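You operate a simulated robot arm through the tools that you are given. There is no shell and no other tool. Be economical: measure what you need, move in short steps, check, and stop when the job is done.

You are at the controls of a simulated robot arm. One attempt, no reset.

JOB
Empty the punch's blue tray, refit it and brush the scraps away.
Fine: chips go into the grey bin, none beside it; put the grey brush back where it lay.
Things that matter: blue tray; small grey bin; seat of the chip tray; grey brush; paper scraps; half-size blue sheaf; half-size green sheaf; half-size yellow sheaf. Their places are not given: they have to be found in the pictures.

It is judged by the outcome, as a careful person would: the job done as asked, and still so three seconds after it is handed in. It fails if anything else is knocked over, pushed out of place, dropped, spilled or broken.

ROBOT AND FRAMES
A 7-joint arm with a two-finger parallel gripper, fixed in place. Base frame: the origin is at the foot of the arm, x ahead of it, y to its left, z up; the work surface is at about z = 73. Lengths are in cm, angles in rad, forces in N, time in s.
Its first joint turns from -2.897 to 2.897 rad. Payload 4.4 kg.
The tool frame sits at the grasp point between the pads (the TCP): z along the fingers, y along the line on which they close. The tips reach 2.3 cm beyond it. Largest opening 9.4 cm; finger width 3.8, thickness 1; the body of the gripper, 5.4 by 9.6 cm, starts 3.9 cm behind the TCP.
Orientation is that of the tool frame in the base frame, as [roll, pitch, yaw] about the fixed x, y, z axes, in that order (R = Rz(yaw) Ry(pitch) Rx(roll)). With the fingers straight down and closing along the base's y, the tool's x points along the base's -x, its y along +y and its z along -z.

CONTROLS
- The arm moves only by the tool jog_arm. Its argument "plan" is one flat list of numbers, 7 for each row, row after row: the shift along the tool's x, y, z in units of 400 mm (1.0 is 400 mm), then the turn, a rotation vector about the tool's x, y, z in units of 90 degrees (1.0 is 90 degrees), then the opening, from 0 (shut) to 1 (fully open). In form: [tx, ty, tz, wx, wy, wz, fingers, tx, ty, tz, wx, wy, wz, fingers, ...]. A call has 1 to 10 rows; each row is the pose to reach, as a shift and turn from the pose commanded when the call began, along the tool's axes at that moment. A call with a number of a shift or a turn outside -1 to 1 is refused whole. Rows are played at 5 a second. More than 5 cm and 0.15 rad between two rows, or a gripper value outside its range, and nothing of the call is played. A pose out of reach is approached as far as the arm can. The call stops where the force on the tool passes 40 N (or 10 N more than at its start, if that is more) or the arm is blocked; 0.2 s more then pass. Each finger travels about 7.2 cm/s and halts on what it meets, pressing with about 43 N; the grip force reading is that of the motor and also rises with nothing between the fingers. The clock runs only during rows and for 0.2 s after the last one: add rows that repeat a pose to give the fingers time. The reply holds the time, the measured pose of the TCP, the force on the tool along the base axes, the opening and the grip force, in the units named above and with some noise.
- Cameras (640 x 400 px; columns grow to the right, rows downward): "scene" is fixed at [39.88, -49.34, 147.84]; the picture's right is [0.91, -0.41, 0.00], its down [-0.22, -0.50, -0.84] and it looks along [0.34, 0.77, -0.55] (base axes); focal length 318 px, centre (320, 200). "wrist" rides on the gripper at [-3.9, 0, -4.4] in the tool frame; the picture's right is [0.00, -1.00, 0.00], its down [0.97, 0.00, -0.24] and it looks along [0.24, 0.00, 0.97] (tool axes); focal length 218 px, centre (320, 200).
- get_image(camera): a new picture of that camera. No time passes.
- point_at(camera, pixels): for up to 12 pixels [column, row] of the newest picture of that camera ("zoom" is the newest enlarged one), the place [x, y, z] in the base frame of the surface seen there, good to about 0.2 cm, but the place of the scene camera against the robot may be out by one fixed shift of up to 1.2 cm in any direction. No time passes.
- close_up(camera, box): a new picture of the part [left, top, right, bottom] of that camera's present view, enlarged. No time passes.
- job_done(): hands the job in; it is judged then, once.

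Keep the steps short. Do not move on a guess: measure, check each grasp and each placing, and mend mistakes. In all there are 80 turns and 34 pictures (those below and enlarged ones count). Leave the gripper open and the arm clear of the work at the hand-in unless told otherwise, and finish with a single line.

The tools are called after ">>>" by a JSON object that holds its "op" and its "data". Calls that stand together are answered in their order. jog_arm: Moves the arm, as the interface text tells. Its arguments: {"type":"object","properties":{"plan":{"type":"array","items":{"type":"number"}}},"required":["plan"]} The other tools are called the same way: get_image (camera) takes a picture; point_at (camera, pixels) gives the place of the surface under pixels of a picture; close_up (camera, box) takes an enlarged picture of a part of a camera's view; job_done () hands the job in.

At the start:

```text
t: 0.0
eef_pos: [62.34, 23.31, 111.9]
ee_rot: [-3.14, 0.0, 3.14]
contact_force: [0.5, 0.1, 0.2]
gripper_width: 9.42
gripper_force: 0.1
```

scene: 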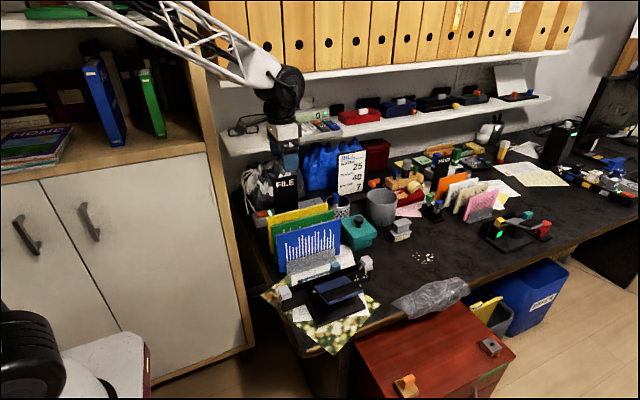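
wrist: 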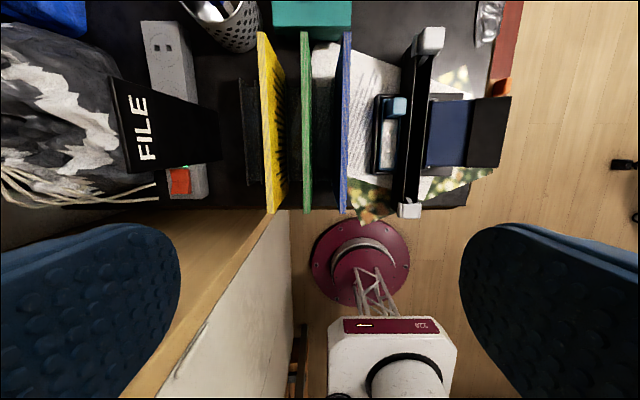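

I can see the desk with sheaves on the left, scraps near (425,258), and several objects. I'll enlarge the work area to identify the punch, tray, bin and brush.

>>> {"op": "close_up", "data": {"camera": "scene", "box": [240, 180, 400, 340]}}

>>> {"op": "close_up", "data": {"camera": "scene", "box": [360, 140, 560, 280]}}

```text
2.50 times, centred on (320, 260) of scene
```

zoom: 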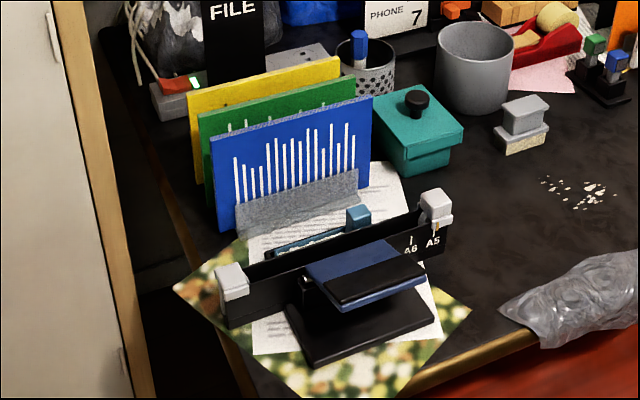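

```text
2.86 times, centred on (460, 210) of scene
```

zoom: 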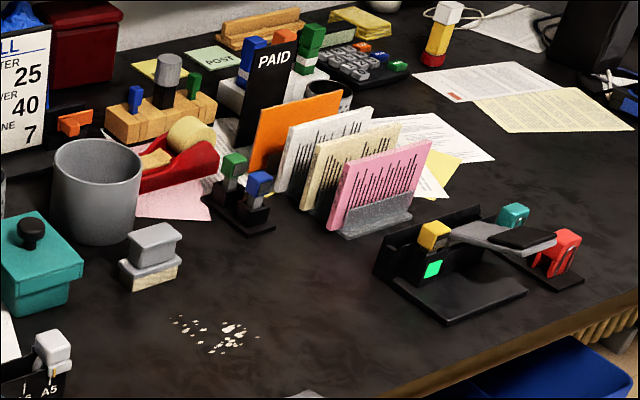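

The punch is at front left, with the blue tray lying behind its ruler (wrist px ~(388,135), blue knob at (397,107)). The grey bin is the cylinder and the brush is the grey block on tan bristles. Next I'll measure in both pictures and enlarge the wrist view.

>>> {"op": "point_at", "data": {"camera": "wrist", "pixels": [[397, 107], [388, 125], [388, 165], [376, 97], [375, 170], [410, 150], [430, 40], [409, 210], [347, 40], [347, 205], [450, 130], [490, 130]]}}

>>> {"op": "point_at", "data": {"camera": "scene", "pixels": [[380, 190], [381, 210], [366, 200], [396, 200], [382, 220], [401, 224], [401, 236], [425, 258], [329, 265], [313, 276], [348, 230], [347, 250]]}}

>>> {"op": "close_up", "data": {"camera": "wrist", "box": [330, 20, 530, 220]}}

```text
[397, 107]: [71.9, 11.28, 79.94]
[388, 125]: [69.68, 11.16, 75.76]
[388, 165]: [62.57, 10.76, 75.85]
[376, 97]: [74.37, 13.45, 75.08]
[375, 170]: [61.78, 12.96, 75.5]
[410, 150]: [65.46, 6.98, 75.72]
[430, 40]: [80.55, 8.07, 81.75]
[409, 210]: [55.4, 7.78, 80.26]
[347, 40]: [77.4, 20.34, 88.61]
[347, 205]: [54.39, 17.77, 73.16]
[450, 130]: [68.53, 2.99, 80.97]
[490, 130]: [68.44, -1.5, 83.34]
```

```text
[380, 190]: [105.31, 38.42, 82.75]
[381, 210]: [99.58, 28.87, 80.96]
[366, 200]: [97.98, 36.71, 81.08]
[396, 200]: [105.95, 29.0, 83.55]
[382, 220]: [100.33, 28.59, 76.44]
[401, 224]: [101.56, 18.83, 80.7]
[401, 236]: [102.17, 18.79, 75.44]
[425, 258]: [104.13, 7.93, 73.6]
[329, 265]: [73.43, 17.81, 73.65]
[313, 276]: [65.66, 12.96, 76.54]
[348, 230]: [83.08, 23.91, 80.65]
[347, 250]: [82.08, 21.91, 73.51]
```

```text
2.00 times, centred on (430, 120) of wrist
```

zoom: 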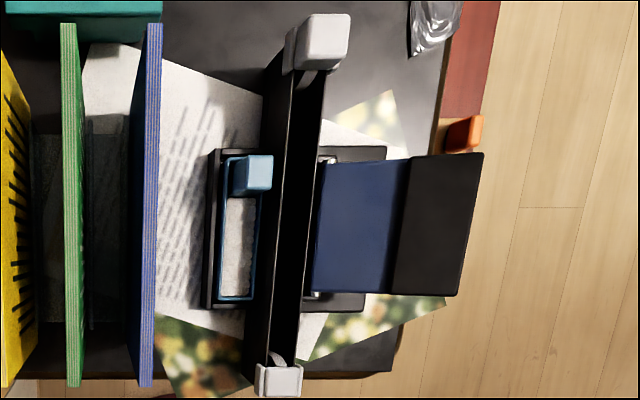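

The tray sits in a black seat behind the ruler: x about 61–74, y about 9–13, with a blue knob at x≈72 (top z≈80). I'll enlarge both the scene view and the wrist view of it to see how it is held.

>>> {"op": "close_up", "data": {"camera": "scene", "box": [285, 240, 375, 300]}}

>>> {"op": "close_up", "data": {"camera": "wrist", "box": [360, 85, 440, 185]}}

```text
6.67 times, centred on (330, 270) of scene
```

zoom: 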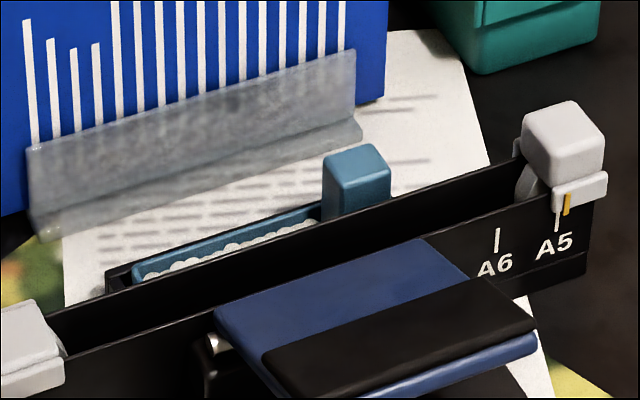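

```text
4.00 times, centred on (400, 135) of wrist
```

zoom: 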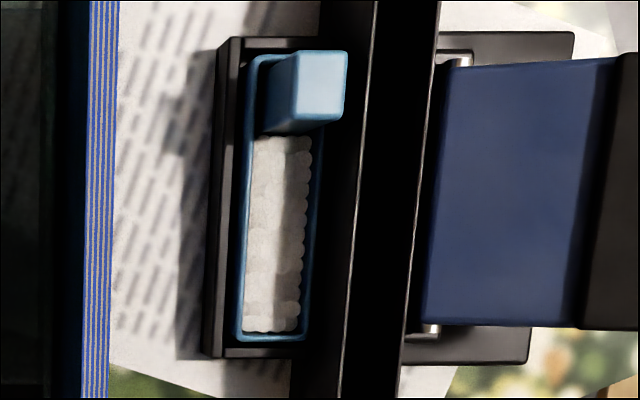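

The tray sits in an open-topped black seat frame, chips filled near the rim, so it lifts straight up. Measuring knob, tray and seat corners in this enlarged wrist view.

>>> {"op": "point_at", "data": {"camera": "zoom", "pixels": [[301, 58], [343, 58], [300, 112], [340, 112], [253, 62], [241, 336], [303, 337], [275, 230], [223, 45], [208, 350], [368, 20], [345, 380]]}}

>>> {"op": "point_at", "data": {"camera": "wrist", "pixels": [[381, 135], [348, 130], [345, 190], [350, 80], [422, 60], [427, 60], [408, 180], [404, 180], [424, 42], [405, 205]]}}

```text
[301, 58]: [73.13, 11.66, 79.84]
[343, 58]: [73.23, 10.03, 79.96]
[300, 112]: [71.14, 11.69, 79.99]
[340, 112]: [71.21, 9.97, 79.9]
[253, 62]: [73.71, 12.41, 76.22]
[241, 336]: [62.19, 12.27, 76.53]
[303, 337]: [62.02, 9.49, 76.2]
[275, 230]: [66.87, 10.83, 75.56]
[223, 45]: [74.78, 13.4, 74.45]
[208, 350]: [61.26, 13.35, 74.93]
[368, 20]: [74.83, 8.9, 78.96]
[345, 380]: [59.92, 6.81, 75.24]
```

```text
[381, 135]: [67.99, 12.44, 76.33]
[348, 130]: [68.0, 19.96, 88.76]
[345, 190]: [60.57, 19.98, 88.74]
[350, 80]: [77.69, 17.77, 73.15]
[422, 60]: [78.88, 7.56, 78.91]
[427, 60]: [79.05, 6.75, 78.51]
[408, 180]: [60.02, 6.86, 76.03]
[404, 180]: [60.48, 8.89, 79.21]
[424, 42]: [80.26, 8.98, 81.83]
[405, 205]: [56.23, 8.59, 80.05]
```

Knob: x 71.0–73.3, y 9.9–11.75, top z 79.9; tray rim z 76.3; ruler's back edge y≈8.9; blue sheaf y≈20, top 88.8. Now I calibrate the scene camera on the knob and white stop, and measure bin, shelf and brush.

>>> {"op": "point_at", "data": {"camera": "scene", "pixels": [[334.5, 263.3], [366, 258], [400, 150], [300, 145], [352, 165], [381, 192], [367, 197], [396, 197], [380, 205], [365, 232], [350, 221], [436, 200]]}}

>>> {"op": "close_up", "data": {"camera": "scene", "box": [345, 170, 445, 270]}}

```text
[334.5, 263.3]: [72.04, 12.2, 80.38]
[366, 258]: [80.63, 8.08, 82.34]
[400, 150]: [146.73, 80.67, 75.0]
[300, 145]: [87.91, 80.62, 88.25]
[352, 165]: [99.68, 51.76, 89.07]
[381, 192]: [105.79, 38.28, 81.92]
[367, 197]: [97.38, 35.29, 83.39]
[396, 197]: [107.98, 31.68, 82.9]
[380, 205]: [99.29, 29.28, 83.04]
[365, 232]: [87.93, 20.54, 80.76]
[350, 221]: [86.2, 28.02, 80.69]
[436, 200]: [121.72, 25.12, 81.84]
```

```text
4.00 times, centred on (395, 220) of scene
```

zoom: 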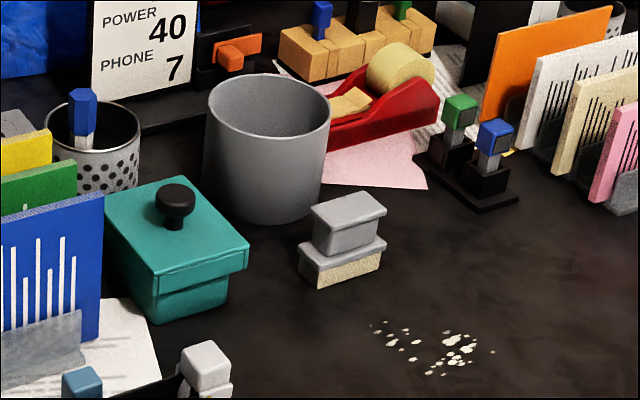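

The bin rim centre is about (102.5, 33, z≈82.7), far out. There's also something grey on the floor near (490,315). I'll check it and look at the desk's front edge before deciding about the scraps.

>>> {"op": "close_up", "data": {"camera": "scene", "box": [380, 230, 580, 380]}}

>>> {"op": "jog_arm", "data": {"plan": [-0.12, 0, 0, 0, 0, 0, 1, -0.24, 0, 0, 0, 0, 0, 1, -0.36, 0.0, 0, 0, 0, 0, 1, -0.48, 0.0, 0, 0, 0, 0, 1, -0.6, 0, 0, 0, 0, 0, 1, -0.7, 0, 0, 0, 0, 0, 1, -0.75, 0, 0, 0, 0, 0, 1, -0.75, 0, 0, 0, 0, 0, 1]}}

```text
2.67 times, centred on (480, 305) of scene
```

zoom: 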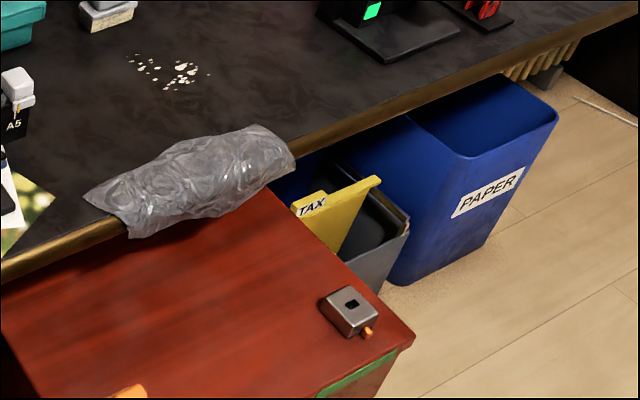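

```text
t: 1.8
eef_pos: [92.39, 23.52, 111.99]
ee_rot: [-3.141, 0.0, 3.14]
contact_force: [0.4, -0.4, -0.5]
gripper_width: 9.41
gripper_force: 0.1
```

Radius 95 at z 112 is fine. I look with the wrist camera here and continue outward toward the bin at this height to learn the reach.

>>> {"op": "jog_arm", "data": {"plan": [-0.1, 0.1, 0, 0, 0, 0, 1, -0.2, 0.2, 0, 0, 0, 0, 1, -0.25, 0.23, 0, 0, 0, 0, 1, -0.25, 0.23, 0, 0, 0, 0, 1]}}

>>> {"op": "get_image", "data": {"camera": "wrist"}}

>>> {"op": "point_at", "data": {"camera": "zoom", "pixels": [[130, 65], [180, 75], [205, 72], [300, 140], [400, 105], [495, 70], [440, 150], [480, 100], [540, 100], [400, 150], [360, 185], [185, 165]]}}

```text
refused: row 1 steps farther than a row can; nothing moved
```

```text
24 pictures are left
```

wrist: 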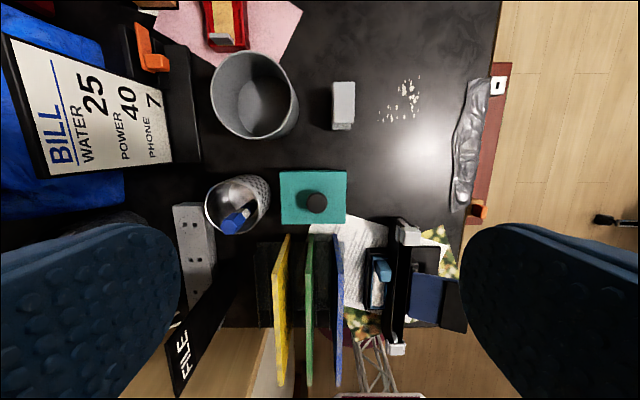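

```text
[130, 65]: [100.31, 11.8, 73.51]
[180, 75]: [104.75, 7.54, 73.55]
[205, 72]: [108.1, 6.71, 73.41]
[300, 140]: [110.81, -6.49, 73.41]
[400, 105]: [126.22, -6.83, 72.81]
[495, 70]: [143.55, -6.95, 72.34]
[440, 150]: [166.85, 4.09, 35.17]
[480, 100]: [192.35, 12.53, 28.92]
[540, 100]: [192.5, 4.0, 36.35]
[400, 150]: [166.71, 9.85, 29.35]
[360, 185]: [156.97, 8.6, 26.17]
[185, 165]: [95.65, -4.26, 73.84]
```

The wrist camera sees bin, brush and scraps from above. Measuring them with it.

>>> {"op": "point_at", "data": {"camera": "wrist", "pixels": [[211, 88], [297, 85], [254, 54], [256, 137], [255, 100], [343, 84], [354, 105], [332, 105], [343, 128], [382, 115], [405, 97], [416, 85]]}}

>>> {"op": "jog_arm", "data": {"plan": [-0.08, 0.06, 0, 0, 0, 0, 1, -0.16, 0.12, 0, 0, 0, 0, 1, -0.24, 0.18, 0, 0, 0, 0, 1, -0.25, 0.23, 0, 0, 0, 0, 1, -0.25, 0.23, 0.1, 0, 0, 0, 1, -0.25, 0.23, 0.2, 0, 0, 0, 1, -0.25, 0.23, 0.2, 0, 0, 0, 1, -0.25, 0.23, 0.2, 0, 0, 0, 1]}}

```text
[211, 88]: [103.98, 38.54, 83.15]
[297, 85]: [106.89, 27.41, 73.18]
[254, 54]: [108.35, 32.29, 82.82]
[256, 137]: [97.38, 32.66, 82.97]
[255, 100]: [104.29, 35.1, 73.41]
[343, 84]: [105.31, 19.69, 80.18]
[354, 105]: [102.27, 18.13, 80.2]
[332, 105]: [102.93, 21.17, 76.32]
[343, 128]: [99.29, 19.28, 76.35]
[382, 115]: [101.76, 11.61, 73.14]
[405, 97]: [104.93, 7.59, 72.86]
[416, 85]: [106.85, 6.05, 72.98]
```

```text
t: 3.6
eef_pos: [102.25, 32.31, 104.06]
ee_rot: [3.141, -0.001, -3.142]
contact_force: [0.7, 0.3, 0.5]
gripper_width: 9.4
gripper_force: 0.1
```

Tool-down reach over the bin (102.9, 32.6, rim 83) works at z 104. Plan: grip the knob with fingers closing along x (yaw π/2), carry it level, and over the bin at yaw π tip the free end down (tool turning toward +y). I'll first rehearse this pose empty: knob position (102.3, 40, 93).

>>> {"op": "jog_arm", "data": {"plan": [0, 0.064, 0.09, 0, 0, 0, 0.4, 0, 0.128, 0.18, 0, 0, 0, 0.4, 0, 0.1925, 0.275, 0, 0, 0, 0.4, 0, 0.1925, 0.275, 0, 0, 0, 0.4, 0, 0.1925, 0.275, 0, 0, 0, 0.4]}}

```text
t: 4.8
eef_pos: [102.54, 40.23, 93.05]
ee_rot: [-3.141, 0.001, 3.14]
contact_force: [0.1, -0.8, -0.5]
gripper_width: 3.72
gripper_force: 0.1
```

Reachable. Now I rehearse the tipping about the (imaginary) tray end, in 8 small turns, still empty.

>>> {"op": "jog_arm", "data": {"plan": [0, -0.0098, -0.03, -0.094, 0, 0, 0.4, 0, -0.0245, -0.0573, -0.188, 0, 0, 0.4, 0, -0.044, -0.081, -0.282, 0, 0, 0.4, 0, -0.0678, -0.1008, -0.376, 0, 0, 0.4, 0, -0.095, -0.116, -0.47, 0, 0, 0.4, 0, -0.125, -0.126, -0.564, 0, 0, 0.4, 0, -0.157, -0.1305, -0.658, 0, 0, 0.4, 0, -0.19, -0.1293, -0.752, 0, 0, 0.4, 0, -0.19, -0.1293, -0.752, 0, 0, 0.4]}}

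```text
t: 6.8
eef_pos: [102.32, 32.6, 98.09]
ee_rot: [1.958, 0.0, -3.14]
contact_force: [0.5, 0.6, 0.4]
gripper_width: 3.74
gripper_force: 0.1
```

Works smoothly. Continuing the rehearsal to about 2.2 rad, slightly higher so the hand stays clear of the brush.

>>> {"op": "jog_arm", "data": {"plan": [0, -0.0148, -0.0339, -0.094, 0, 0, 0.4, 0, -0.0344, -0.0653, -0.188, 0, 0, 0.4, 0, -0.059, -0.0931, -0.282, 0, 0, 0.4, 0, -0.076, -0.1215, -0.376, 0, 0, 0.4, 0, -0.0968, -0.1451, -0.47, 0, 0, 0.4, 0, -0.1202, -0.1639, -0.564, 0, 0, 0.4, 0, -0.1456, -0.177, -0.658, 0, 0, 0.4, 0, -0.1456, -0.177, -0.658, 0, 0, 0.4]}}

>>> {"op": "get_image", "data": {"camera": "scene"}}

```text
t: 8.6
eef_pos: [102.08, 23.78, 95.38]
ee_rot: [0.927, 0.001, -3.14]
contact_force: [-0.6, -0.8, -0.9]
gripper_width: 3.73
gripper_force: 0.1
```

```text
23 pictures are left
```

scene: 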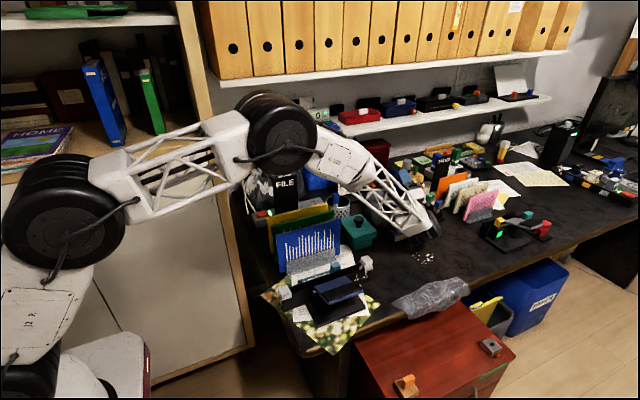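

The full tilt is reachable, but the forearm/hand looks low near the brush and teal box. I'll enlarge to check clearance.

>>> {"op": "close_up", "data": {"camera": "scene", "box": [320, 160, 470, 270]}}

```text
3.64 times, centred on (395, 215) of scene
```

zoom: 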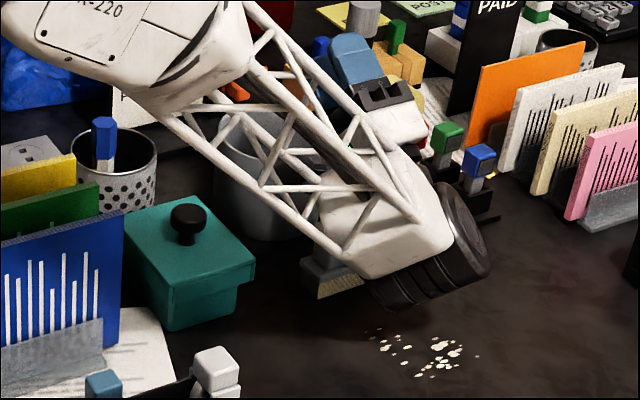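

>>> {"op": "point_at", "data": {"camera": "zoom", "pixels": [[400, 300], [380, 290], [440, 290], [350, 265], [330, 285], [385, 265], [380, 305]]}}

```text
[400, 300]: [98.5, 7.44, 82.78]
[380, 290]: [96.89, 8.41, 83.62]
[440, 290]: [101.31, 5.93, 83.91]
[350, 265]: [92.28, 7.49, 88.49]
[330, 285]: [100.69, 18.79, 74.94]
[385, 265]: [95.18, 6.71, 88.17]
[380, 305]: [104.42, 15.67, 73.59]
```

The lowest wrist point is z≈82, clear of brush (80) and away from it. Rehearsal good. Now I undo the tilt while rising.

>>> {"op": "jog_arm", "data": {"plan": [0.0175, 0.03, 0.0225, 0.094, 0, 0, 0.4, 0.035, 0.06, 0.045, 0.188, 0, 0, 0.4, 0.0525, 0.09, 0.0675, 0.282, 0, 0, 0.4, 0.07, 0.12, 0.09, 0.376, 0, 0, 0.4, 0.0875, 0.15, 0.1125, 0.47, 0, 0, 0.4, 0.105, 0.18, 0.135, 0.564, 0, 0, 0.4, 0.1225, 0.21, 0.1575, 0.658, 0, 0, 0.4, 0.14, 0.24, 0.18, 0.752, 0, 0, 0.4, 0.1575, 0.27, 0.2025, 0.846, 0, 0, 0.4, 0.175, 0.3, 0.225, 0.94, 0, 0, 0.4]}}

>>> {"op": "jog_arm", "data": {"plan": [0, 0, 0, 0.094, 0, 0, 0.4, 0, 0, 0, 0.188, 0, 0, 0.4, 0, 0, 0, 0.282, 0, 0, 0.4, 0, 0, 0, 0.376, 0, 0, 0.4, 0, 0, 0, 0.47, 0, 0, 0.4, 0, 0, 0, 0.47, 0, 0, 0.4]}}

```text
t: 10.8
eef_pos: [95.21, 23.7, 110.33]
ee_rot: [2.405, 0.0, -3.14]
contact_force: [-0.3, 0.8, -0.7]
gripper_width: 3.76
gripper_force: 0.0
```

```text
t: 12.2
eef_pos: [95.36, 23.95, 110.41]
ee_rot: [-3.139, 0.0, 3.141]
contact_force: [0.3, 0.6, 0.1]
gripper_width: 3.75
gripper_force: 0.0
```

Tool is vertical again at (95.4, 24.0, 110.4). Now moving above the tray (72.15, 11.5) while turning yaw to π/2.

>>> {"op": "jog_arm", "data": {"plan": [0.058, -0.031, 0, 0, 0, 0.094, 0.4, 0.116, -0.062, 0, 0, 0, 0.188, 0.4, 0.174, -0.093, 0, 0, 0, 0.282, 0.4, 0.232, -0.124, 0, 0, 0, 0.376, 0.4, 0.29, -0.155, 0, 0, 0, 0.47, 0.4, 0.348, -0.186, 0, 0, 0, 0.564, 0.45, 0.406, -0.217, 0, 0, 0, 0.658, 0.5, 0.464, -0.248, 0, 0, 0, 0.752, 0.5, 0.522, -0.28, 0, 0, 0, 0.846, 0.5, 0.58, -0.311, 0, 0, 0, 0.94, 0.5]}}

>>> {"op": "jog_arm", "data": {"plan": [0, 0, 0, 0, 0, 0.06, 0.5, 0, 0, 0.1, 0, 0, 0.06, 0.5, 0, 0, 0.2, 0, 0, 0.06, 0.5, 0, 0, 0.3, 0, 0, 0.06, 0.5, 0, 0, 0.4, 0, 0, 0.06, 0.5, 0, 0, 0.4, 0, 0, 0.06, 0.5]}}

>>> {"op": "get_image", "data": {"camera": "wrist"}}

```text
t: 14.4
eef_pos: [72.19, 11.35, 110.37]
ee_rot: [-3.14, -0.001, 1.662]
contact_force: [-0.9, 0.3, -0.8]
gripper_width: 4.72
gripper_force: 0.1
```

```text
t: 15.8
eef_pos: [72.15, 11.48, 94.33]
ee_rot: [3.139, 0.0, 1.571]
contact_force: [0.2, -1.0, -0.1]
gripper_width: 4.69
gripper_force: 0.1
```

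```text
21 pictures are left
```

wrist: 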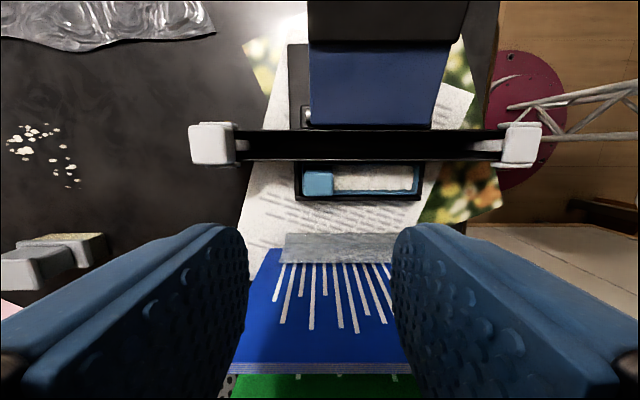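

I see the tray knob at (317,183). Measuring again from here before descending.

>>> {"op": "point_at", "data": {"camera": "wrist", "pixels": [[306, 174], [330, 174], [307, 192], [329, 192], [318, 183], [375, 168], [375, 188], [375, 180], [350, 158], [315, 197], [320, 364], [320, 240]]}}

```text
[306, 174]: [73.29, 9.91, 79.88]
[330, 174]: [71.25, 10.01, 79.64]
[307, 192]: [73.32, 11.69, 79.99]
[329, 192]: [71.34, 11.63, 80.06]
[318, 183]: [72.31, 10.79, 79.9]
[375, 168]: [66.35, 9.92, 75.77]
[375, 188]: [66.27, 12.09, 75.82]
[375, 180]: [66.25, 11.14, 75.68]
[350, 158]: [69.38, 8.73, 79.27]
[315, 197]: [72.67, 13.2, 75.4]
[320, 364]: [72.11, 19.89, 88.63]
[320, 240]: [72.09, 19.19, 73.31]
```

Knob confirmed at (72.3, 10.8). Descending to TCP z≈79.1 with tips just above the tray rim.

>>> {"op": "jog_arm", "data": {"plan": [0.001, 0.004, 0.1, 0, 0, 0, 0.5, 0.001, 0.004, 0.2, 0, 0, 0, 0.5, 0.001, 0.004, 0.29, 0, 0, 0, 0.5, 0.001, 0.004, 0.35, 0, 0, 0, 0.5, 0.001, 0.004, 0.38, 0, 0, 0, 0.5, 0.001, 0.004, 0.38, 0, 0, 0, 0.5]}}

>>> {"op": "get_image", "data": {"camera": "wrist"}}

```text
t: 16.7
eef_pos: [72.41, 11.33, 81.93]
ee_rot: [3.136, -0.003, 1.571]
contact_force: [-0.1, 0.1, -0.1]
gripper_width: 4.7
gripper_force: 0.0
stopped in row 4: the force on the tool passed its limit (the readings are from after the stop); the commanded pose is now the measured one
```

```text
20 pictures are left
```

wrist: 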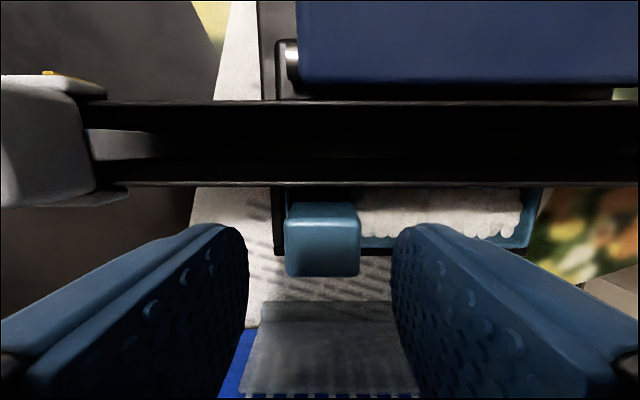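

The descent stopped at z 81.9 with a force. I need to see what touched; enlarging the scene view here.

>>> {"op": "close_up", "data": {"camera": "scene", "box": [230, 130, 430, 330]}}

```text
2.00 times, centred on (330, 230) of scene
```

zoom: 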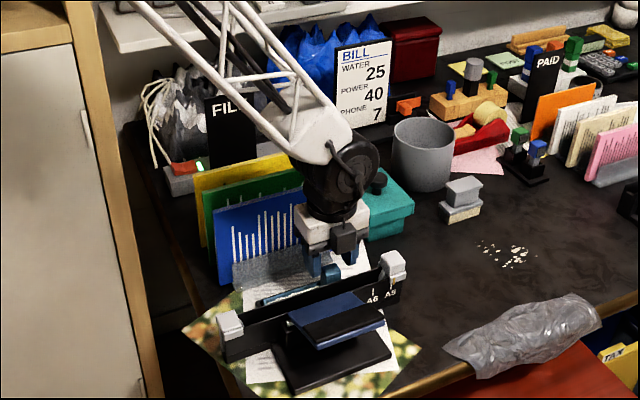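

>>> {"op": "close_up", "data": {"camera": "scene", "box": [300, 190, 370, 290]}}

```text
4.00 times, centred on (335, 240) of scene
```

zoom: 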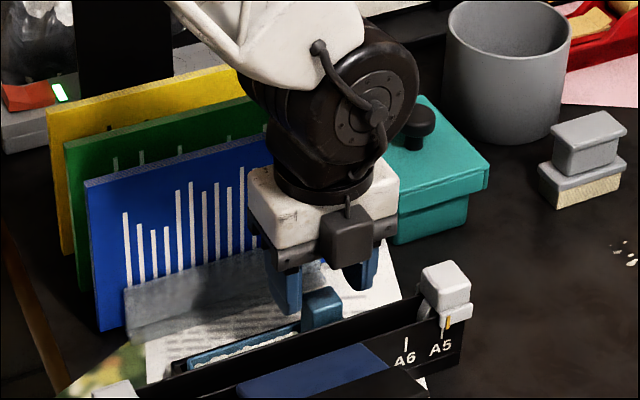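

>>> {"op": "point_at", "data": {"camera": "zoom", "pixels": [[375, 85], [375, 145], [325, 185], [300, 130], [270, 165], [262, 135], [310, 230], [350, 240], [250, 165], [275, 90], [285, 150], [258, 200]]}}

```text
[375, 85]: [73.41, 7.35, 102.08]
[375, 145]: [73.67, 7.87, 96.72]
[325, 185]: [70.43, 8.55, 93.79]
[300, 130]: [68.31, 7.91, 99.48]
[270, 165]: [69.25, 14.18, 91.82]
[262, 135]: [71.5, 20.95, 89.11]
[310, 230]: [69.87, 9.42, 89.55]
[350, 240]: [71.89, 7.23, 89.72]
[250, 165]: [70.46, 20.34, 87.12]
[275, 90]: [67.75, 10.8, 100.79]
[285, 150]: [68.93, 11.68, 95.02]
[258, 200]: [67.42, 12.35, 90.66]
```

Nothing obvious is touching. I check with the current wrist picture whether the punch, tray or ruler have shifted.

>>> {"op": "point_at", "data": {"camera": "wrist", "pixels": [[290, 210], [355, 210], [290, 265], [355, 265], [320, 240], [450, 220], [450, 185], [280, 185], [45, 150], [105, 195], [520, 200], [445, 190]]}}

>>> {"op": "jog_arm", "data": {"plan": [0, 0, 0.005, 0, 0, 0, 0.5, 0, 0, 0.01, 0, 0, 0, 0.5, 0, 0, 0.015, 0, 0, 0, 0.5]}}

```text
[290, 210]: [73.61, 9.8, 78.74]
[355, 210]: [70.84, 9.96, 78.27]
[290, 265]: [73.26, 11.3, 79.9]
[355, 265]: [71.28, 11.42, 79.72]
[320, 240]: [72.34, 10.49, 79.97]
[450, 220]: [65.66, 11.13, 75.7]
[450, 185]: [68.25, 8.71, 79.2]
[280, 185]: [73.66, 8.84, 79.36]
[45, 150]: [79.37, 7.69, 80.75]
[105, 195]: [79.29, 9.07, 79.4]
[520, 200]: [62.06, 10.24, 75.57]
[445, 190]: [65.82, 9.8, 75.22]
```

```text
t: 17.5
eef_pos: [72.69, 11.44, 81.59]
ee_rot: [3.132, -0.002, 1.569]
contact_force: [-0.1, -0.1, -0.6]
gripper_width: 4.71
gripper_force: 0.1
stopped in row 3: the force on the tool passed its limit (the readings are from after the stop); the commanded pose is now the measured one
```

Nothing has shifted, and contact occurs with tips at z≈79.3, about the ruler's top (79.2, y≈8.8). So the finger edge likely catches the ruler. I'll lift, shift 0.7 cm away from it (+y), recentre x and go down in small steps.

>>> {"op": "jog_arm", "data": {"plan": [0, 0, -0.015, 0, 0, 0, 0.5, 0.017, -0.01, -0.015, 0, 0.006, 0, 0.5, 0.017, -0.01, 0.005, 0, 0.006, 0, 0.5, 0.017, -0.01, 0.012, 0, 0.006, 0, 0.5, 0.017, -0.01, 0.02, 0, 0.006, 0, 0.5, 0.017, -0.01, 0.028, 0, 0.006, 0, 0.5]}}

```text
t: 18.9
eef_pos: [72.25, 12.3, 80.71]
ee_rot: [3.133, -0.011, 1.57]
contact_force: [0.9, 0.3, 0.5]
gripper_width: 4.7
gripper_force: 0.1
```

Clear now at z 80.7. Going on down to 79.1 with y≈12.0.

>>> {"op": "jog_arm", "data": {"plan": [-0.006, 0.001, 0.008, 0, -0.006, 0, 0.5, -0.007, 0.001, 0.018, 0, -0.006, 0, 0.5, -0.007, 0.001, 0.028, 0, -0.006, 0, 0.5, -0.007, 0.001, 0.038, 0, -0.006, 0, 0.5, -0.007, 0.001, 0.038, 0, -0.006, 0, 0.5]}}

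>>> {"op": "get_image", "data": {"camera": "wrist"}}

```text
t: 19.6
eef_pos: [72.55, 11.93, 80.23]
ee_rot: [3.121, -0.005, 1.572]
contact_force: [-3.1, -0.3, 14.3]
gripper_width: 4.72
gripper_force: 0.1
stopped in row 3: the force on the tool passed its limit (the readings are from after the stop); the commanded pose is now the measured one
```

```text
17 pictures are left
```

wrist: 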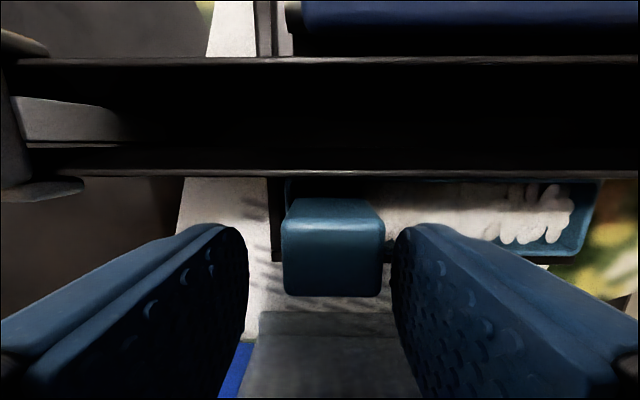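

Contact again, tip z≈77.9, upward force. I'll measure what surrounds the fingers in this picture: lever, ruler edges, seat, chips near the fingers.

>>> {"op": "point_at", "data": {"camera": "wrist", "pixels": [[470, 15], [330, 15], [470, 60], [330, 60], [200, 172], [400, 172], [550, 172], [330, 210], [330, 285], [400, 200], [270, 220], [330, 325]]}}

>>> {"op": "close_up", "data": {"camera": "scene", "box": [305, 220, 375, 280]}}

```text
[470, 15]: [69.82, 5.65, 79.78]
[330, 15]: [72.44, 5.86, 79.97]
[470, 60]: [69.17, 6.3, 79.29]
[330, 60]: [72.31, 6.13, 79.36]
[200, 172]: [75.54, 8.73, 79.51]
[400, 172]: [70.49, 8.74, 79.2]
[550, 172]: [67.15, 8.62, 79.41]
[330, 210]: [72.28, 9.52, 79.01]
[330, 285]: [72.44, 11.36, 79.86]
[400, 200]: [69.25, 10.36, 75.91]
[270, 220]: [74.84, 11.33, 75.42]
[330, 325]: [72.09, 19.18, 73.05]
```

```text
6.67 times, centred on (340, 250) of scene
```

zoom: 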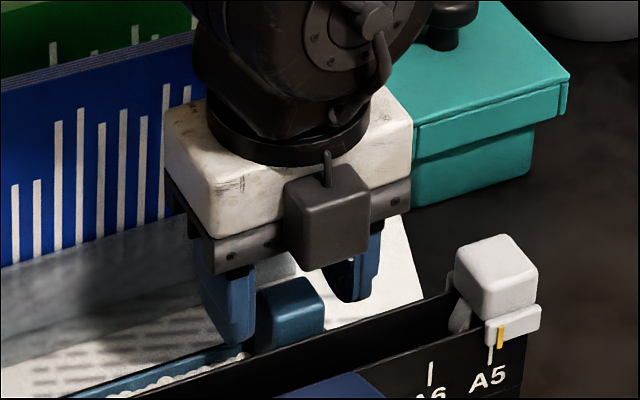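

>>> {"op": "point_at", "data": {"camera": "zoom", "pixels": [[237, 343], [215, 330], [250, 335], [230, 300], [345, 295], [360, 295], [335, 255], [290, 300], [200, 345], [180, 190], [400, 185], [225, 262]]}}

```text
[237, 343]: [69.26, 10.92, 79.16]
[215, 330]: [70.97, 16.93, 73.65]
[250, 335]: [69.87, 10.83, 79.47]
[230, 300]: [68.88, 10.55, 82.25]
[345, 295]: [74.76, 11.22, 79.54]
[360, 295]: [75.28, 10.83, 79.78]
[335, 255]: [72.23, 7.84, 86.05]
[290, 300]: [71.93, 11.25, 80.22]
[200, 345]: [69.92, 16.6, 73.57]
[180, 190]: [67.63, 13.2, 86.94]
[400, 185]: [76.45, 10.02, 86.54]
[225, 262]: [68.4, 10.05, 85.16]
```

No visible contact; the force is purely upward and shrinks as I move +y. I'll back up, straighten the tool, go to y≈12.35 where it was free, and creep down in 0.12 cm steps.

>>> {"op": "jog_arm", "data": {"plan": [0, 0, -0.02, 0, 0, 0, 0.5, 0.011, -0.007, -0.02, 0.013, -0.003, 0, 0.5, 0.011, -0.007, 0.0, 0.013, -0.003, 0, 0.5, 0.011, -0.007, 0.006, 0.013, -0.003, 0, 0.5, 0.011, -0.007, 0.011, 0.013, -0.003, 0, 0.5, 0.011, -0.007, 0.016, 0.013, -0.003, 0, 0.5]}}

```text
t: 20.9
eef_pos: [72.44, 12.43, 80.08]
ee_rot: [3.137, 0.0, 1.572]
contact_force: [-3.7, -0.4, 11.6]
gripper_width: 4.72
gripper_force: 0.0
stopped in row 6: the force on the tool passed its limit (the readings are from after the stop); the commanded pose is now the measured one
```

Force on the tool is up and toward −x: the −x finger rests on a slope inside the tray at the knob's foot. Tips are now at z≈77.8, already 2 cm below the knob's top, which is enough. I raise 0.2 cm and close.

>>> {"op": "jog_arm", "data": {"plan": [-0.004, -0.003, -0.006, 0, 0, 0, 0.5, -0.004, -0.003, -0.006, 0, 0, 0, 0.35, -0.004, -0.003, -0.006, 0, 0, 0, 0.2, -0.004, -0.003, -0.006, 0, 0, 0, 0.1, -0.004, -0.003, -0.006, 0, 0, 0, 0, -0.004, -0.003, -0.006, 0, 0, 0, 0]}}

>>> {"op": "get_image", "data": {"camera": "wrist"}}

```text
t: 22.3
eef_pos: [72.34, 12.31, 80.15]
ee_rot: [3.139, -0.001, 1.572]
contact_force: [0.7, 0.8, -0.6]
gripper_width: 2.48
gripper_force: 42.6
```

```text
15 pictures are left
```

wrist: 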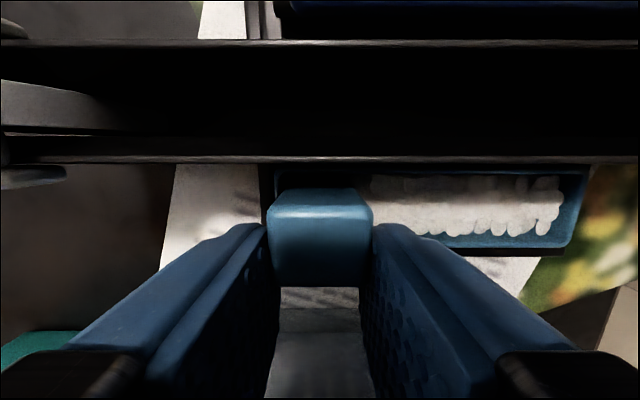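

The knob is held at 2.48 cm opening with 43 N. Record refit pose: (72.34, 12.31, 80.15), yaw 1.571. Lifting slowly 2 cm, then checking.

>>> {"op": "jog_arm", "data": {"plan": [0, 0, -0.008, 0, 0, 0, 0, 0, 0, -0.018, 0, 0, 0, 0, 0, 0, -0.032, 0, 0, 0, 0, 0, 0, -0.05, 0, 0, 0, 0, 0, 0, -0.075, 0, 0, 0, 0, 0, 0, -0.1, 0, 0, 0, 0, 0, 0, -0.1, 0, 0, 0, 0]}}

>>> {"op": "close_up", "data": {"camera": "scene", "box": [285, 210, 375, 300]}}

```text
t: 23.9
eef_pos: [72.3, 12.29, 84.21]
ee_rot: [3.139, -0.001, 1.572]
contact_force: [0.0, -0.7, 0.0]
gripper_width: 2.48
gripper_force: 43.2
```

```text
4.44 times, centred on (330, 255) of scene
```

zoom: 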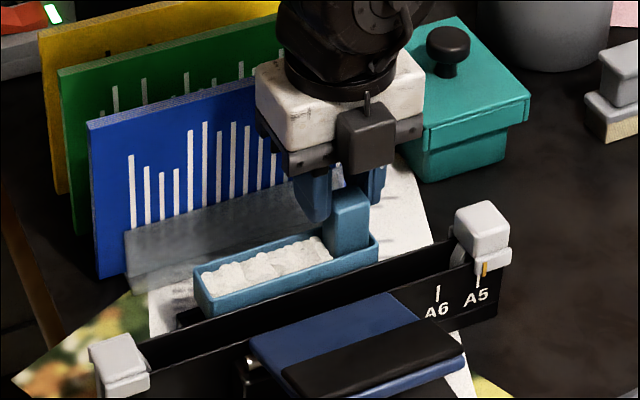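

Tray lifted level with all chips in it. Raising gently to z≈103.

>>> {"op": "jog_arm", "data": {"plan": [0, 0, -0.015, 0, 0, 0, 0, 0, 0, -0.045, 0, 0, 0, 0, 0, 0, -0.09, 0, 0, 0, 0, 0, 0, -0.145, 0, 0, 0, 0, 0, 0, -0.205, 0, 0, 0, 0, 0, 0, -0.27, 0, 0, 0, 0, 0, 0, -0.335, 0, 0, 0, 0, 0, 0, -0.4, 0, 0, 0, 0, 0, 0, -0.45, 0, 0, 0, 0, 0, 0, -0.475, 0, 0, 0, 0]}}

>>> {"op": "jog_arm", "data": {"plan": [0.014, 0.015, 0, 0, 0, -0.02, 0, 0.035, 0.036, 0, 0, 0, -0.05, 0, 0.07, 0.073, 0, 0, 0, -0.1, 0, 0.113, 0.117, 0, 0, 0, -0.16, 0, 0.155, 0.16, 0, 0, 0, -0.22, 0, 0.204, 0.211, 0, 0, 0, -0.29, 0, 0.254, 0.262, 0, 0, 0, -0.36, 0, 0.303, 0.313, 0, 0, 0, -0.43, 0, 0.338, 0.35, 0, 0, 0, -0.48, 0, 0.3525, 0.3645, 0, 0, 0, -0.5, 0]}}

>>> {"op": "jog_arm", "data": {"plan": [0, 0.02, 0, 0, 0, -0.02, 0, -0.001, 0.05, 0, 0, 0, -0.05, 0, -0.002, 0.101, 0, 0, 0, -0.1, 0, -0.003, 0.162, 0, 0, 0, -0.16, 0, -0.004, 0.223, 0, 0, 0, -0.22, 0, -0.005, 0.294, 0, 0, 0, -0.29, 0, -0.006, 0.365, 0, 0, 0, -0.36, 0, -0.008, 0.436, 0, 0, 0, -0.43, 0, -0.009, 0.487, 0, 0, 0, -0.48, 0, -0.009, 0.507, 0, 0, 0, -0.5, 0]}}

```text
t: 26.1
eef_pos: [72.18, 12.29, 103.18]
ee_rot: [3.139, 0.0, 1.57]
contact_force: [0.7, -0.7, -0.7]
gripper_width: 2.5
gripper_force: 43.6
```

```text
t: 28.3
eef_pos: [86.83, 26.35, 103.19]
ee_rot: [3.14, 0.002, 2.358]
contact_force: [-0.3, -0.6, -1.2]
gripper_width: 2.51
gripper_force: 42.9
```

```text
t: 30.5
eef_pos: [101.45, 40.59, 103.28]
ee_rot: [3.14, 0.002, -3.141]
contact_force: [0.6, -0.1, 0.3]
gripper_width: 2.53
gripper_force: 42.6
```

Still held; at (101.45, 40.6, 103.3), yaw π. I look at tray and bin from the wrist before lowering.

>>> {"op": "get_image", "data": {"camera": "wrist"}}

```text
13 pictures are left
```

wrist: 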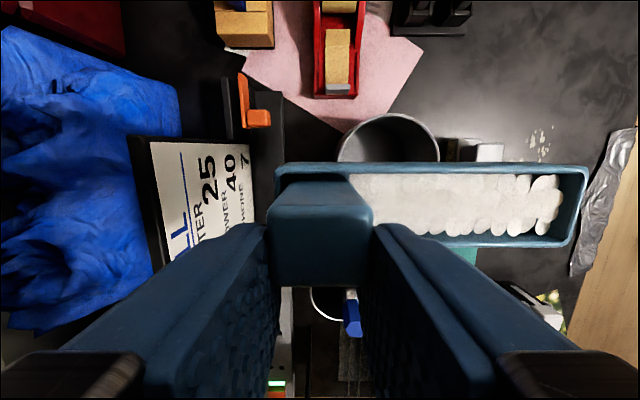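

>>> {"op": "point_at", "data": {"camera": "wrist", "pixels": [[585, 172], [570, 243], [560, 168], [340, 150], [390, 115], [437, 150], [500, 210], [450, 168], [245, 170], [150, 145], [180, 250]]}}

```text
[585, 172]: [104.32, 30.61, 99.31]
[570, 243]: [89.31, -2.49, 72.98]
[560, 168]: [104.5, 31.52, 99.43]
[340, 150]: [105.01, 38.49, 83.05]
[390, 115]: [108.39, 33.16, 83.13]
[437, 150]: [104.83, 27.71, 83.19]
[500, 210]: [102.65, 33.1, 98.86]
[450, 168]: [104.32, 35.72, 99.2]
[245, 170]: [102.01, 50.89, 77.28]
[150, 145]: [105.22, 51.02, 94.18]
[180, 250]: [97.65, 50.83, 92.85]
```

Tray centred over the bin line (x 102.9), free end y≈30.4, bin spans y 27.7–38.5. Lowering to z≈92 with free end at y≈31.2.

>>> {"op": "jog_arm", "data": {"plan": [0, 0.004, 0.015, 0, 0, 0, 0, 0, 0.008, 0.045, 0, 0, 0, 0, 0, 0.012, 0.085, 0, 0, 0, 0, 0, 0.016, 0.13, 0, 0, 0, 0, 0, 0.02, 0.18, 0, 0, 0, 0, 0, 0.02, 0.225, 0, 0, 0, 0, 0, 0.02, 0.26, 0, 0, 0, 0, 0, 0.02, 0.278, 0, 0, 0, 0, 0, 0.02, 0.282, 0, 0, 0, 0]}}

```text
t: 32.5
eef_pos: [101.39, 41.49, 91.92]
ee_rot: [-3.14, 0.001, -3.141]
contact_force: [0.1, 0.2, 0.3]
gripper_width: 2.51
gripper_force: 43.3
```

Now tipping, slowly, around the tray's free end (first 0.94 rad).

>>> {"op": "jog_arm", "data": {"plan": [0, -0.0092, -0.0235, -0.06, 0, 0, 0, 0, -0.0206, -0.0458, -0.12, 0, 0, 0, 0, -0.034, -0.0667, -0.18, 0, 0, 0, 0, -0.0493, -0.086, -0.24, 0, 0, 0, 0, -0.0664, -0.1035, -0.3, 0, 0, 0, 0, -0.085, -0.1191, -0.36, 0, 0, 0, 0, -0.105, -0.1327, -0.42, 0, 0, 0, 0, -0.1261, -0.1441, -0.48, 0, 0, 0, 0, -0.1482, -0.1532, -0.54, 0, 0, 0, 0, -0.1711, -0.1599, -0.6, 0, 0, 0]}}

>>> {"op": "close_up", "data": {"camera": "scene", "box": [340, 140, 440, 260]}}

```text
t: 34.7
eef_pos: [101.39, 34.5, 98.32]
ee_rot: [2.197, 0.002, -3.14]
contact_force: [0.6, 0.2, 0.3]
gripper_width: 2.51
gripper_force: 43.2
```

```text
3.33 times, centred on (390, 200) of scene
```

zoom: 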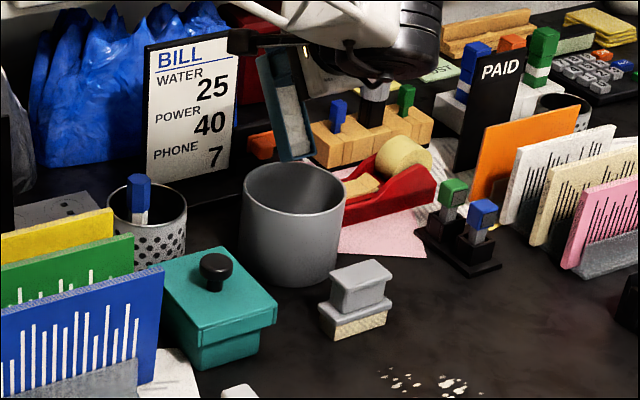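

No spill so far; tray end is inside the bin's outline. Continuing to ~1.88 rad.

>>> {"op": "jog_arm", "data": {"plan": [0, -0.0088, -0.0229, -0.06, 0, 0, 0, 0, -0.0197, -0.0445, -0.12, 0, 0, 0, 0, -0.0327, -0.0647, -0.18, 0, 0, 0, 0, -0.0475, -0.0833, -0.24, 0, 0, 0, 0, -0.0641, -0.1002, -0.3, 0, 0, 0, 0, -0.0823, -0.1152, -0.36, 0, 0, 0, 0, -0.1018, -0.1281, -0.42, 0, 0, 0, 0, -0.1225, -0.1389, -0.48, 0, 0, 0, 0, -0.1442, -0.1474, -0.54, 0, 0, 0, 0, -0.1666, -0.1534, -0.6, 0, 0, 0]}}

>>> {"op": "get_image", "data": {"camera": "wrist"}}

```text
t: 36.9
eef_pos: [101.48, 25.65, 96.66]
ee_rot: [1.256, 0.004, 3.14]
contact_force: [0.2, -0.8, -0.2]
gripper_width: 2.49
gripper_force: 43.2
```

```text
11 pictures are left
```

wrist: 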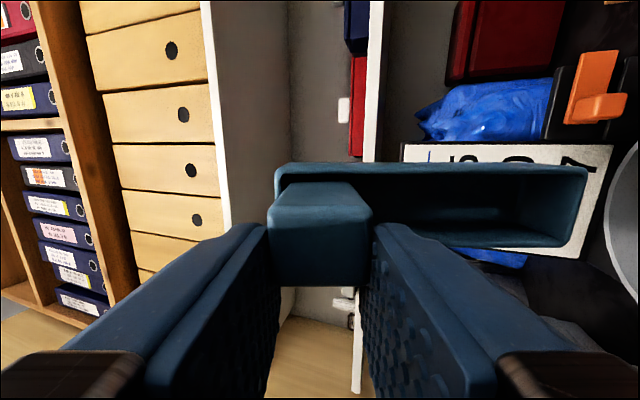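

The tray is empty. Turning back upright while rising.

>>> {"op": "jog_arm", "data": {"plan": [0.005, 0.0285, 0.0093, 0.094, 0, 0, 0, 0.015, 0.057, 0.0186, 0.188, 0, 0, 0, 0.03, 0.0855, 0.0279, 0.282, 0, 0, 0, 0.045, 0.114, 0.0372, 0.376, 0, 0, 0, 0.06, 0.1425, 0.0465, 0.47, 0, 0, 0, 0.075, 0.171, 0.0558, 0.564, 0, 0, 0, 0.09, 0.1995, 0.0651, 0.658, 0, 0, 0, 0.105, 0.228, 0.0744, 0.752, 0, 0, 0, 0.12, 0.2565, 0.0837, 0.846, 0, 0, 0, 0.135, 0.285, 0.093, 0.94, 0, 0, 0]}}

>>> {"op": "jog_arm", "data": {"plan": [0, 0, 0, 0.09, 0, 0, 0, 0, 0, 0, 0.18, 0, 0, 0, 0, 0, 0, 0.26, 0, 0, 0, 0, 0, 0, 0.26, 0, 0, 0]}}

>>> {"op": "close_up", "data": {"camera": "scene", "box": [340, 170, 460, 270]}}

```text
t: 39.1
eef_pos: [95.97, 25.56, 108.5]
ee_rot: [2.734, 0.001, 3.141]
contact_force: [0.4, -0.7, -0.8]
gripper_width: 2.51
gripper_force: 42.6
```

```text
t: 40.1
eef_pos: [96.0, 25.57, 108.48]
ee_rot: [-3.14, 0.003, -3.141]
contact_force: [-0.3, 0.3, -0.1]
gripper_width: 2.51
gripper_force: 43.0
```

```text
4.00 times, centred on (400, 220) of scene
```

zoom: 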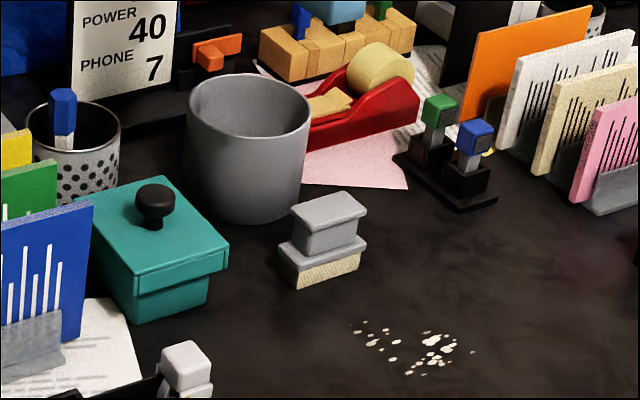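

No chips beside the bin. Returning over the seat, turning yaw to π/2.

>>> {"op": "jog_arm", "data": {"plan": [0.059, -0.033, 0, 0, 0, 0.094, 0, 0.118, -0.066, 0, 0, 0, 0.188, 0, 0.177, -0.099, 0, 0, 0, 0.282, 0, 0.236, -0.132, 0, 0, 0, 0.376, 0, 0.295, -0.165, 0, 0, 0, 0.47, 0, 0.354, -0.199, 0, 0, 0, 0.564, 0, 0.413, -0.232, 0, 0, 0, 0.658, 0, 0.472, -0.265, 0, 0, 0, 0.752, 0, 0.531, -0.298, 0, 0, 0, 0.846, 0, 0.5915, -0.3315, 0, 0, 0, 0.94, 0]}}

>>> {"op": "jog_arm", "data": {"plan": [0, 0, 0.05, 0, 0, 0.06, 0, 0, 0, 0.15, 0, 0, 0.06, 0, 0, 0, 0.25, 0, 0, 0.06, 0, 0, 0, 0.35, 0, 0, 0.06, 0, 0, 0, 0.45, 0, 0, 0.06, 0, 0, 0, 0.53, 0, 0, 0.06, 0, 0, 0, 0.53, 0, 0, 0.06, 0]}}

>>> {"op": "get_image", "data": {"camera": "wrist"}}

```text
t: 42.3
eef_pos: [72.31, 12.35, 108.65]
ee_rot: [3.14, -0.001, 1.664]
contact_force: [0.0, 0.8, 0.2]
gripper_width: 2.49
gripper_force: 42.6
```

```text
t: 43.9
eef_pos: [72.54, 12.32, 87.34]
ee_rot: [3.14, 0.001, 1.571]
contact_force: [-0.8, -0.1, -0.7]
gripper_width: 2.53
gripper_force: 42.5
```

```text
9 pictures are left
```

wrist: 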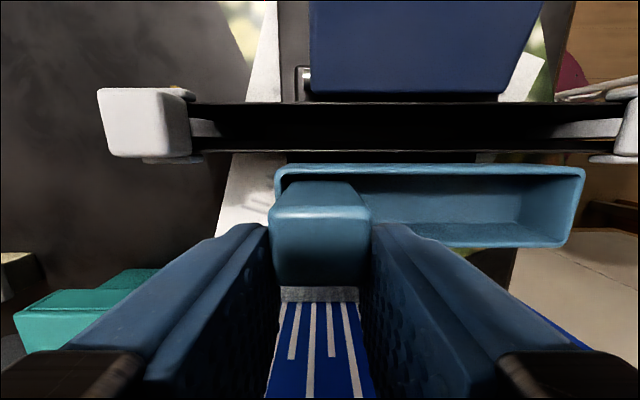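

The tray sits in the fingers just as it did when lifted. Lowering to the recorded pose (72.34, 12.31, 80.15), slow at the end.

>>> {"op": "jog_arm", "data": {"plan": [0, -0.005, 0.05, 0, 0, 0, 0, 0, -0.005, 0.09, 0, 0, 0, 0, 0, -0.005, 0.115, 0, 0, 0, 0, 0, -0.005, 0.135, 0, 0, 0, 0, 0, -0.005, 0.15, 0, 0, 0, 0, 0, -0.005, 0.16, 0, 0, 0, 0, 0, -0.005, 0.168, 0, 0, 0, 0, 0, -0.005, 0.175, 0, 0, 0, 0, 0, -0.005, 0.179, 0, 0, 0, 0, 0, -0.005, 0.179, 0, 0, 0, 0]}}

```text
t: 46.1
eef_pos: [72.27, 12.21, 80.23]
ee_rot: [3.14, 0.0, 1.571]
contact_force: [-0.8, 1.2, 4.6]
gripper_width: 2.51
gripper_force: 43.1
```

At z 80.23 with 4.6 N upward: it is on its seat. A tiny further push, then opening the fingers and rising.

>>> {"op": "jog_arm", "data": {"plan": [0, 0, 0.002, 0, 0, 0, 0, 0, 0, 0.002, 0, 0, 0, 0, 0, 0, 0.001, 0, 0, 0, 0.3, 0, 0, 0, 0, 0, 0, 0.45, 0, 0, -0.001, 0, 0, 0, 0.48, 0, 0, -0.02, 0, 0, 0, 0.48, 0, 0, -0.07, 0, 0, 0, 0.48, 0, 0, -0.17, 0, 0, 0, 0.48, 0, 0, -0.27, 0, 0, 0, 0.48, 0, 0, -0.36, 0, 0, 0, 0.48]}}

>>> {"op": "get_image", "data": {"camera": "wrist"}}

```text
t: 48.3
eef_pos: [72.25, 12.15, 94.64]
ee_rot: [3.141, -0.001, 1.572]
contact_force: [0.3, 0.5, -0.1]
gripper_width: 4.5
gripper_force: 0.0
```

```text
8 pictures are left
```

wrist: 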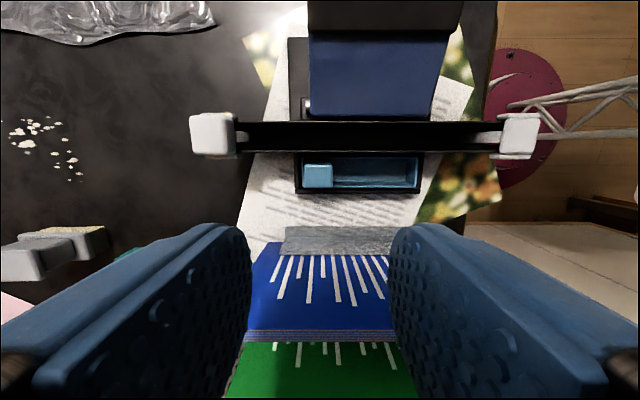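

Tray is back, empty. Verifying its seating height and place against the original numbers, and measuring the scraps and brush as seen from here.

>>> {"op": "point_at", "data": {"camera": "wrist", "pixels": [[306, 167], [330, 167], [308, 184], [329, 184], [417, 189], [417, 160], [320, 190], [80, 180], [50, 120], [12, 132], [75, 255], [30, 265]]}}

```text
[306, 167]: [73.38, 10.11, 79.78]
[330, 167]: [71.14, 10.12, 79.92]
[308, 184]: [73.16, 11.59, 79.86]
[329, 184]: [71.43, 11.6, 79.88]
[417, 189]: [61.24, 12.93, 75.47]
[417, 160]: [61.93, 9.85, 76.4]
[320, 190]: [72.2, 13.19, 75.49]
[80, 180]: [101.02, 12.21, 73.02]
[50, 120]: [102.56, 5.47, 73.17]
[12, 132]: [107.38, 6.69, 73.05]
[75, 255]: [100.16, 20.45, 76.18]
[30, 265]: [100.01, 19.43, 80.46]
```

The tray is properly refitted (knob top z 79.85 as before). Now to the brush: moving up and over toward (94, 17, 104), turning yaw back to π, open.

>>> {"op": "jog_arm", "data": {"plan": [0.0, 0.0, -0.08, 0, 0, -0.03, 0.6, 0.0, 0.03, -0.16, 0, 0, -0.1, 0.6, 0.0, 0.1, -0.23, 0, 0, -0.19, 0.6, 0.02, 0.18, -0.25, 0, 0, -0.284, 0.6, 0.04, 0.26, -0.25, 0, 0, -0.378, 0.6, 0.06, 0.34, -0.25, 0, 0, -0.472, 0.6, 0.08, 0.41, -0.25, 0, 0, -0.566, 0.6, 0.1, 0.47, -0.25, 0, 0, -0.66, 0.6, 0.12, 0.52, -0.25, 0, 0, -0.754, 0.6, 0.12, 0.545, -0.25, 0, 0, -0.848, 0.6]}}

>>> {"op": "jog_arm", "data": {"plan": [0, 0, 0, 0, 0, -0.09, 0.7, 0, 0, 0, 0, 0, -0.152, 0.7, 0, 0, 0, 0, 0, -0.152, 0.7]}}

>>> {"op": "get_image", "data": {"camera": "wrist"}}

```text
t: 50.5
eef_pos: [93.98, 17.14, 104.54]
ee_rot: [-3.141, 0.002, 2.905]
contact_force: [-0.8, 0.1, 1.2]
gripper_width: 5.62
gripper_force: 0.1
```

```text
t: 51.3
eef_pos: [94.01, 17.08, 104.76]
ee_rot: [3.141, 0.002, -3.14]
contact_force: [-0.4, 0.6, 0.0]
gripper_width: 6.57
gripper_force: 0.0
```

```text
7 pictures are left
```

wrist: 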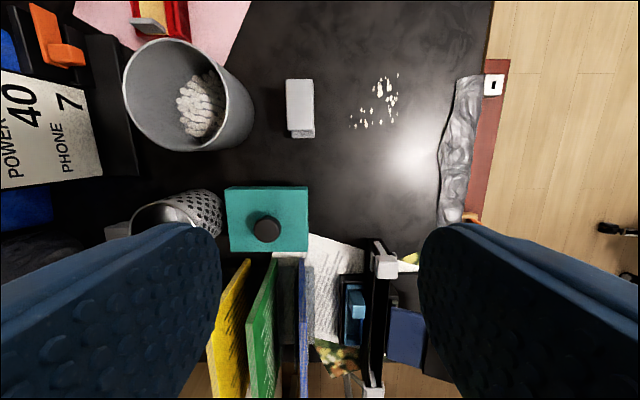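

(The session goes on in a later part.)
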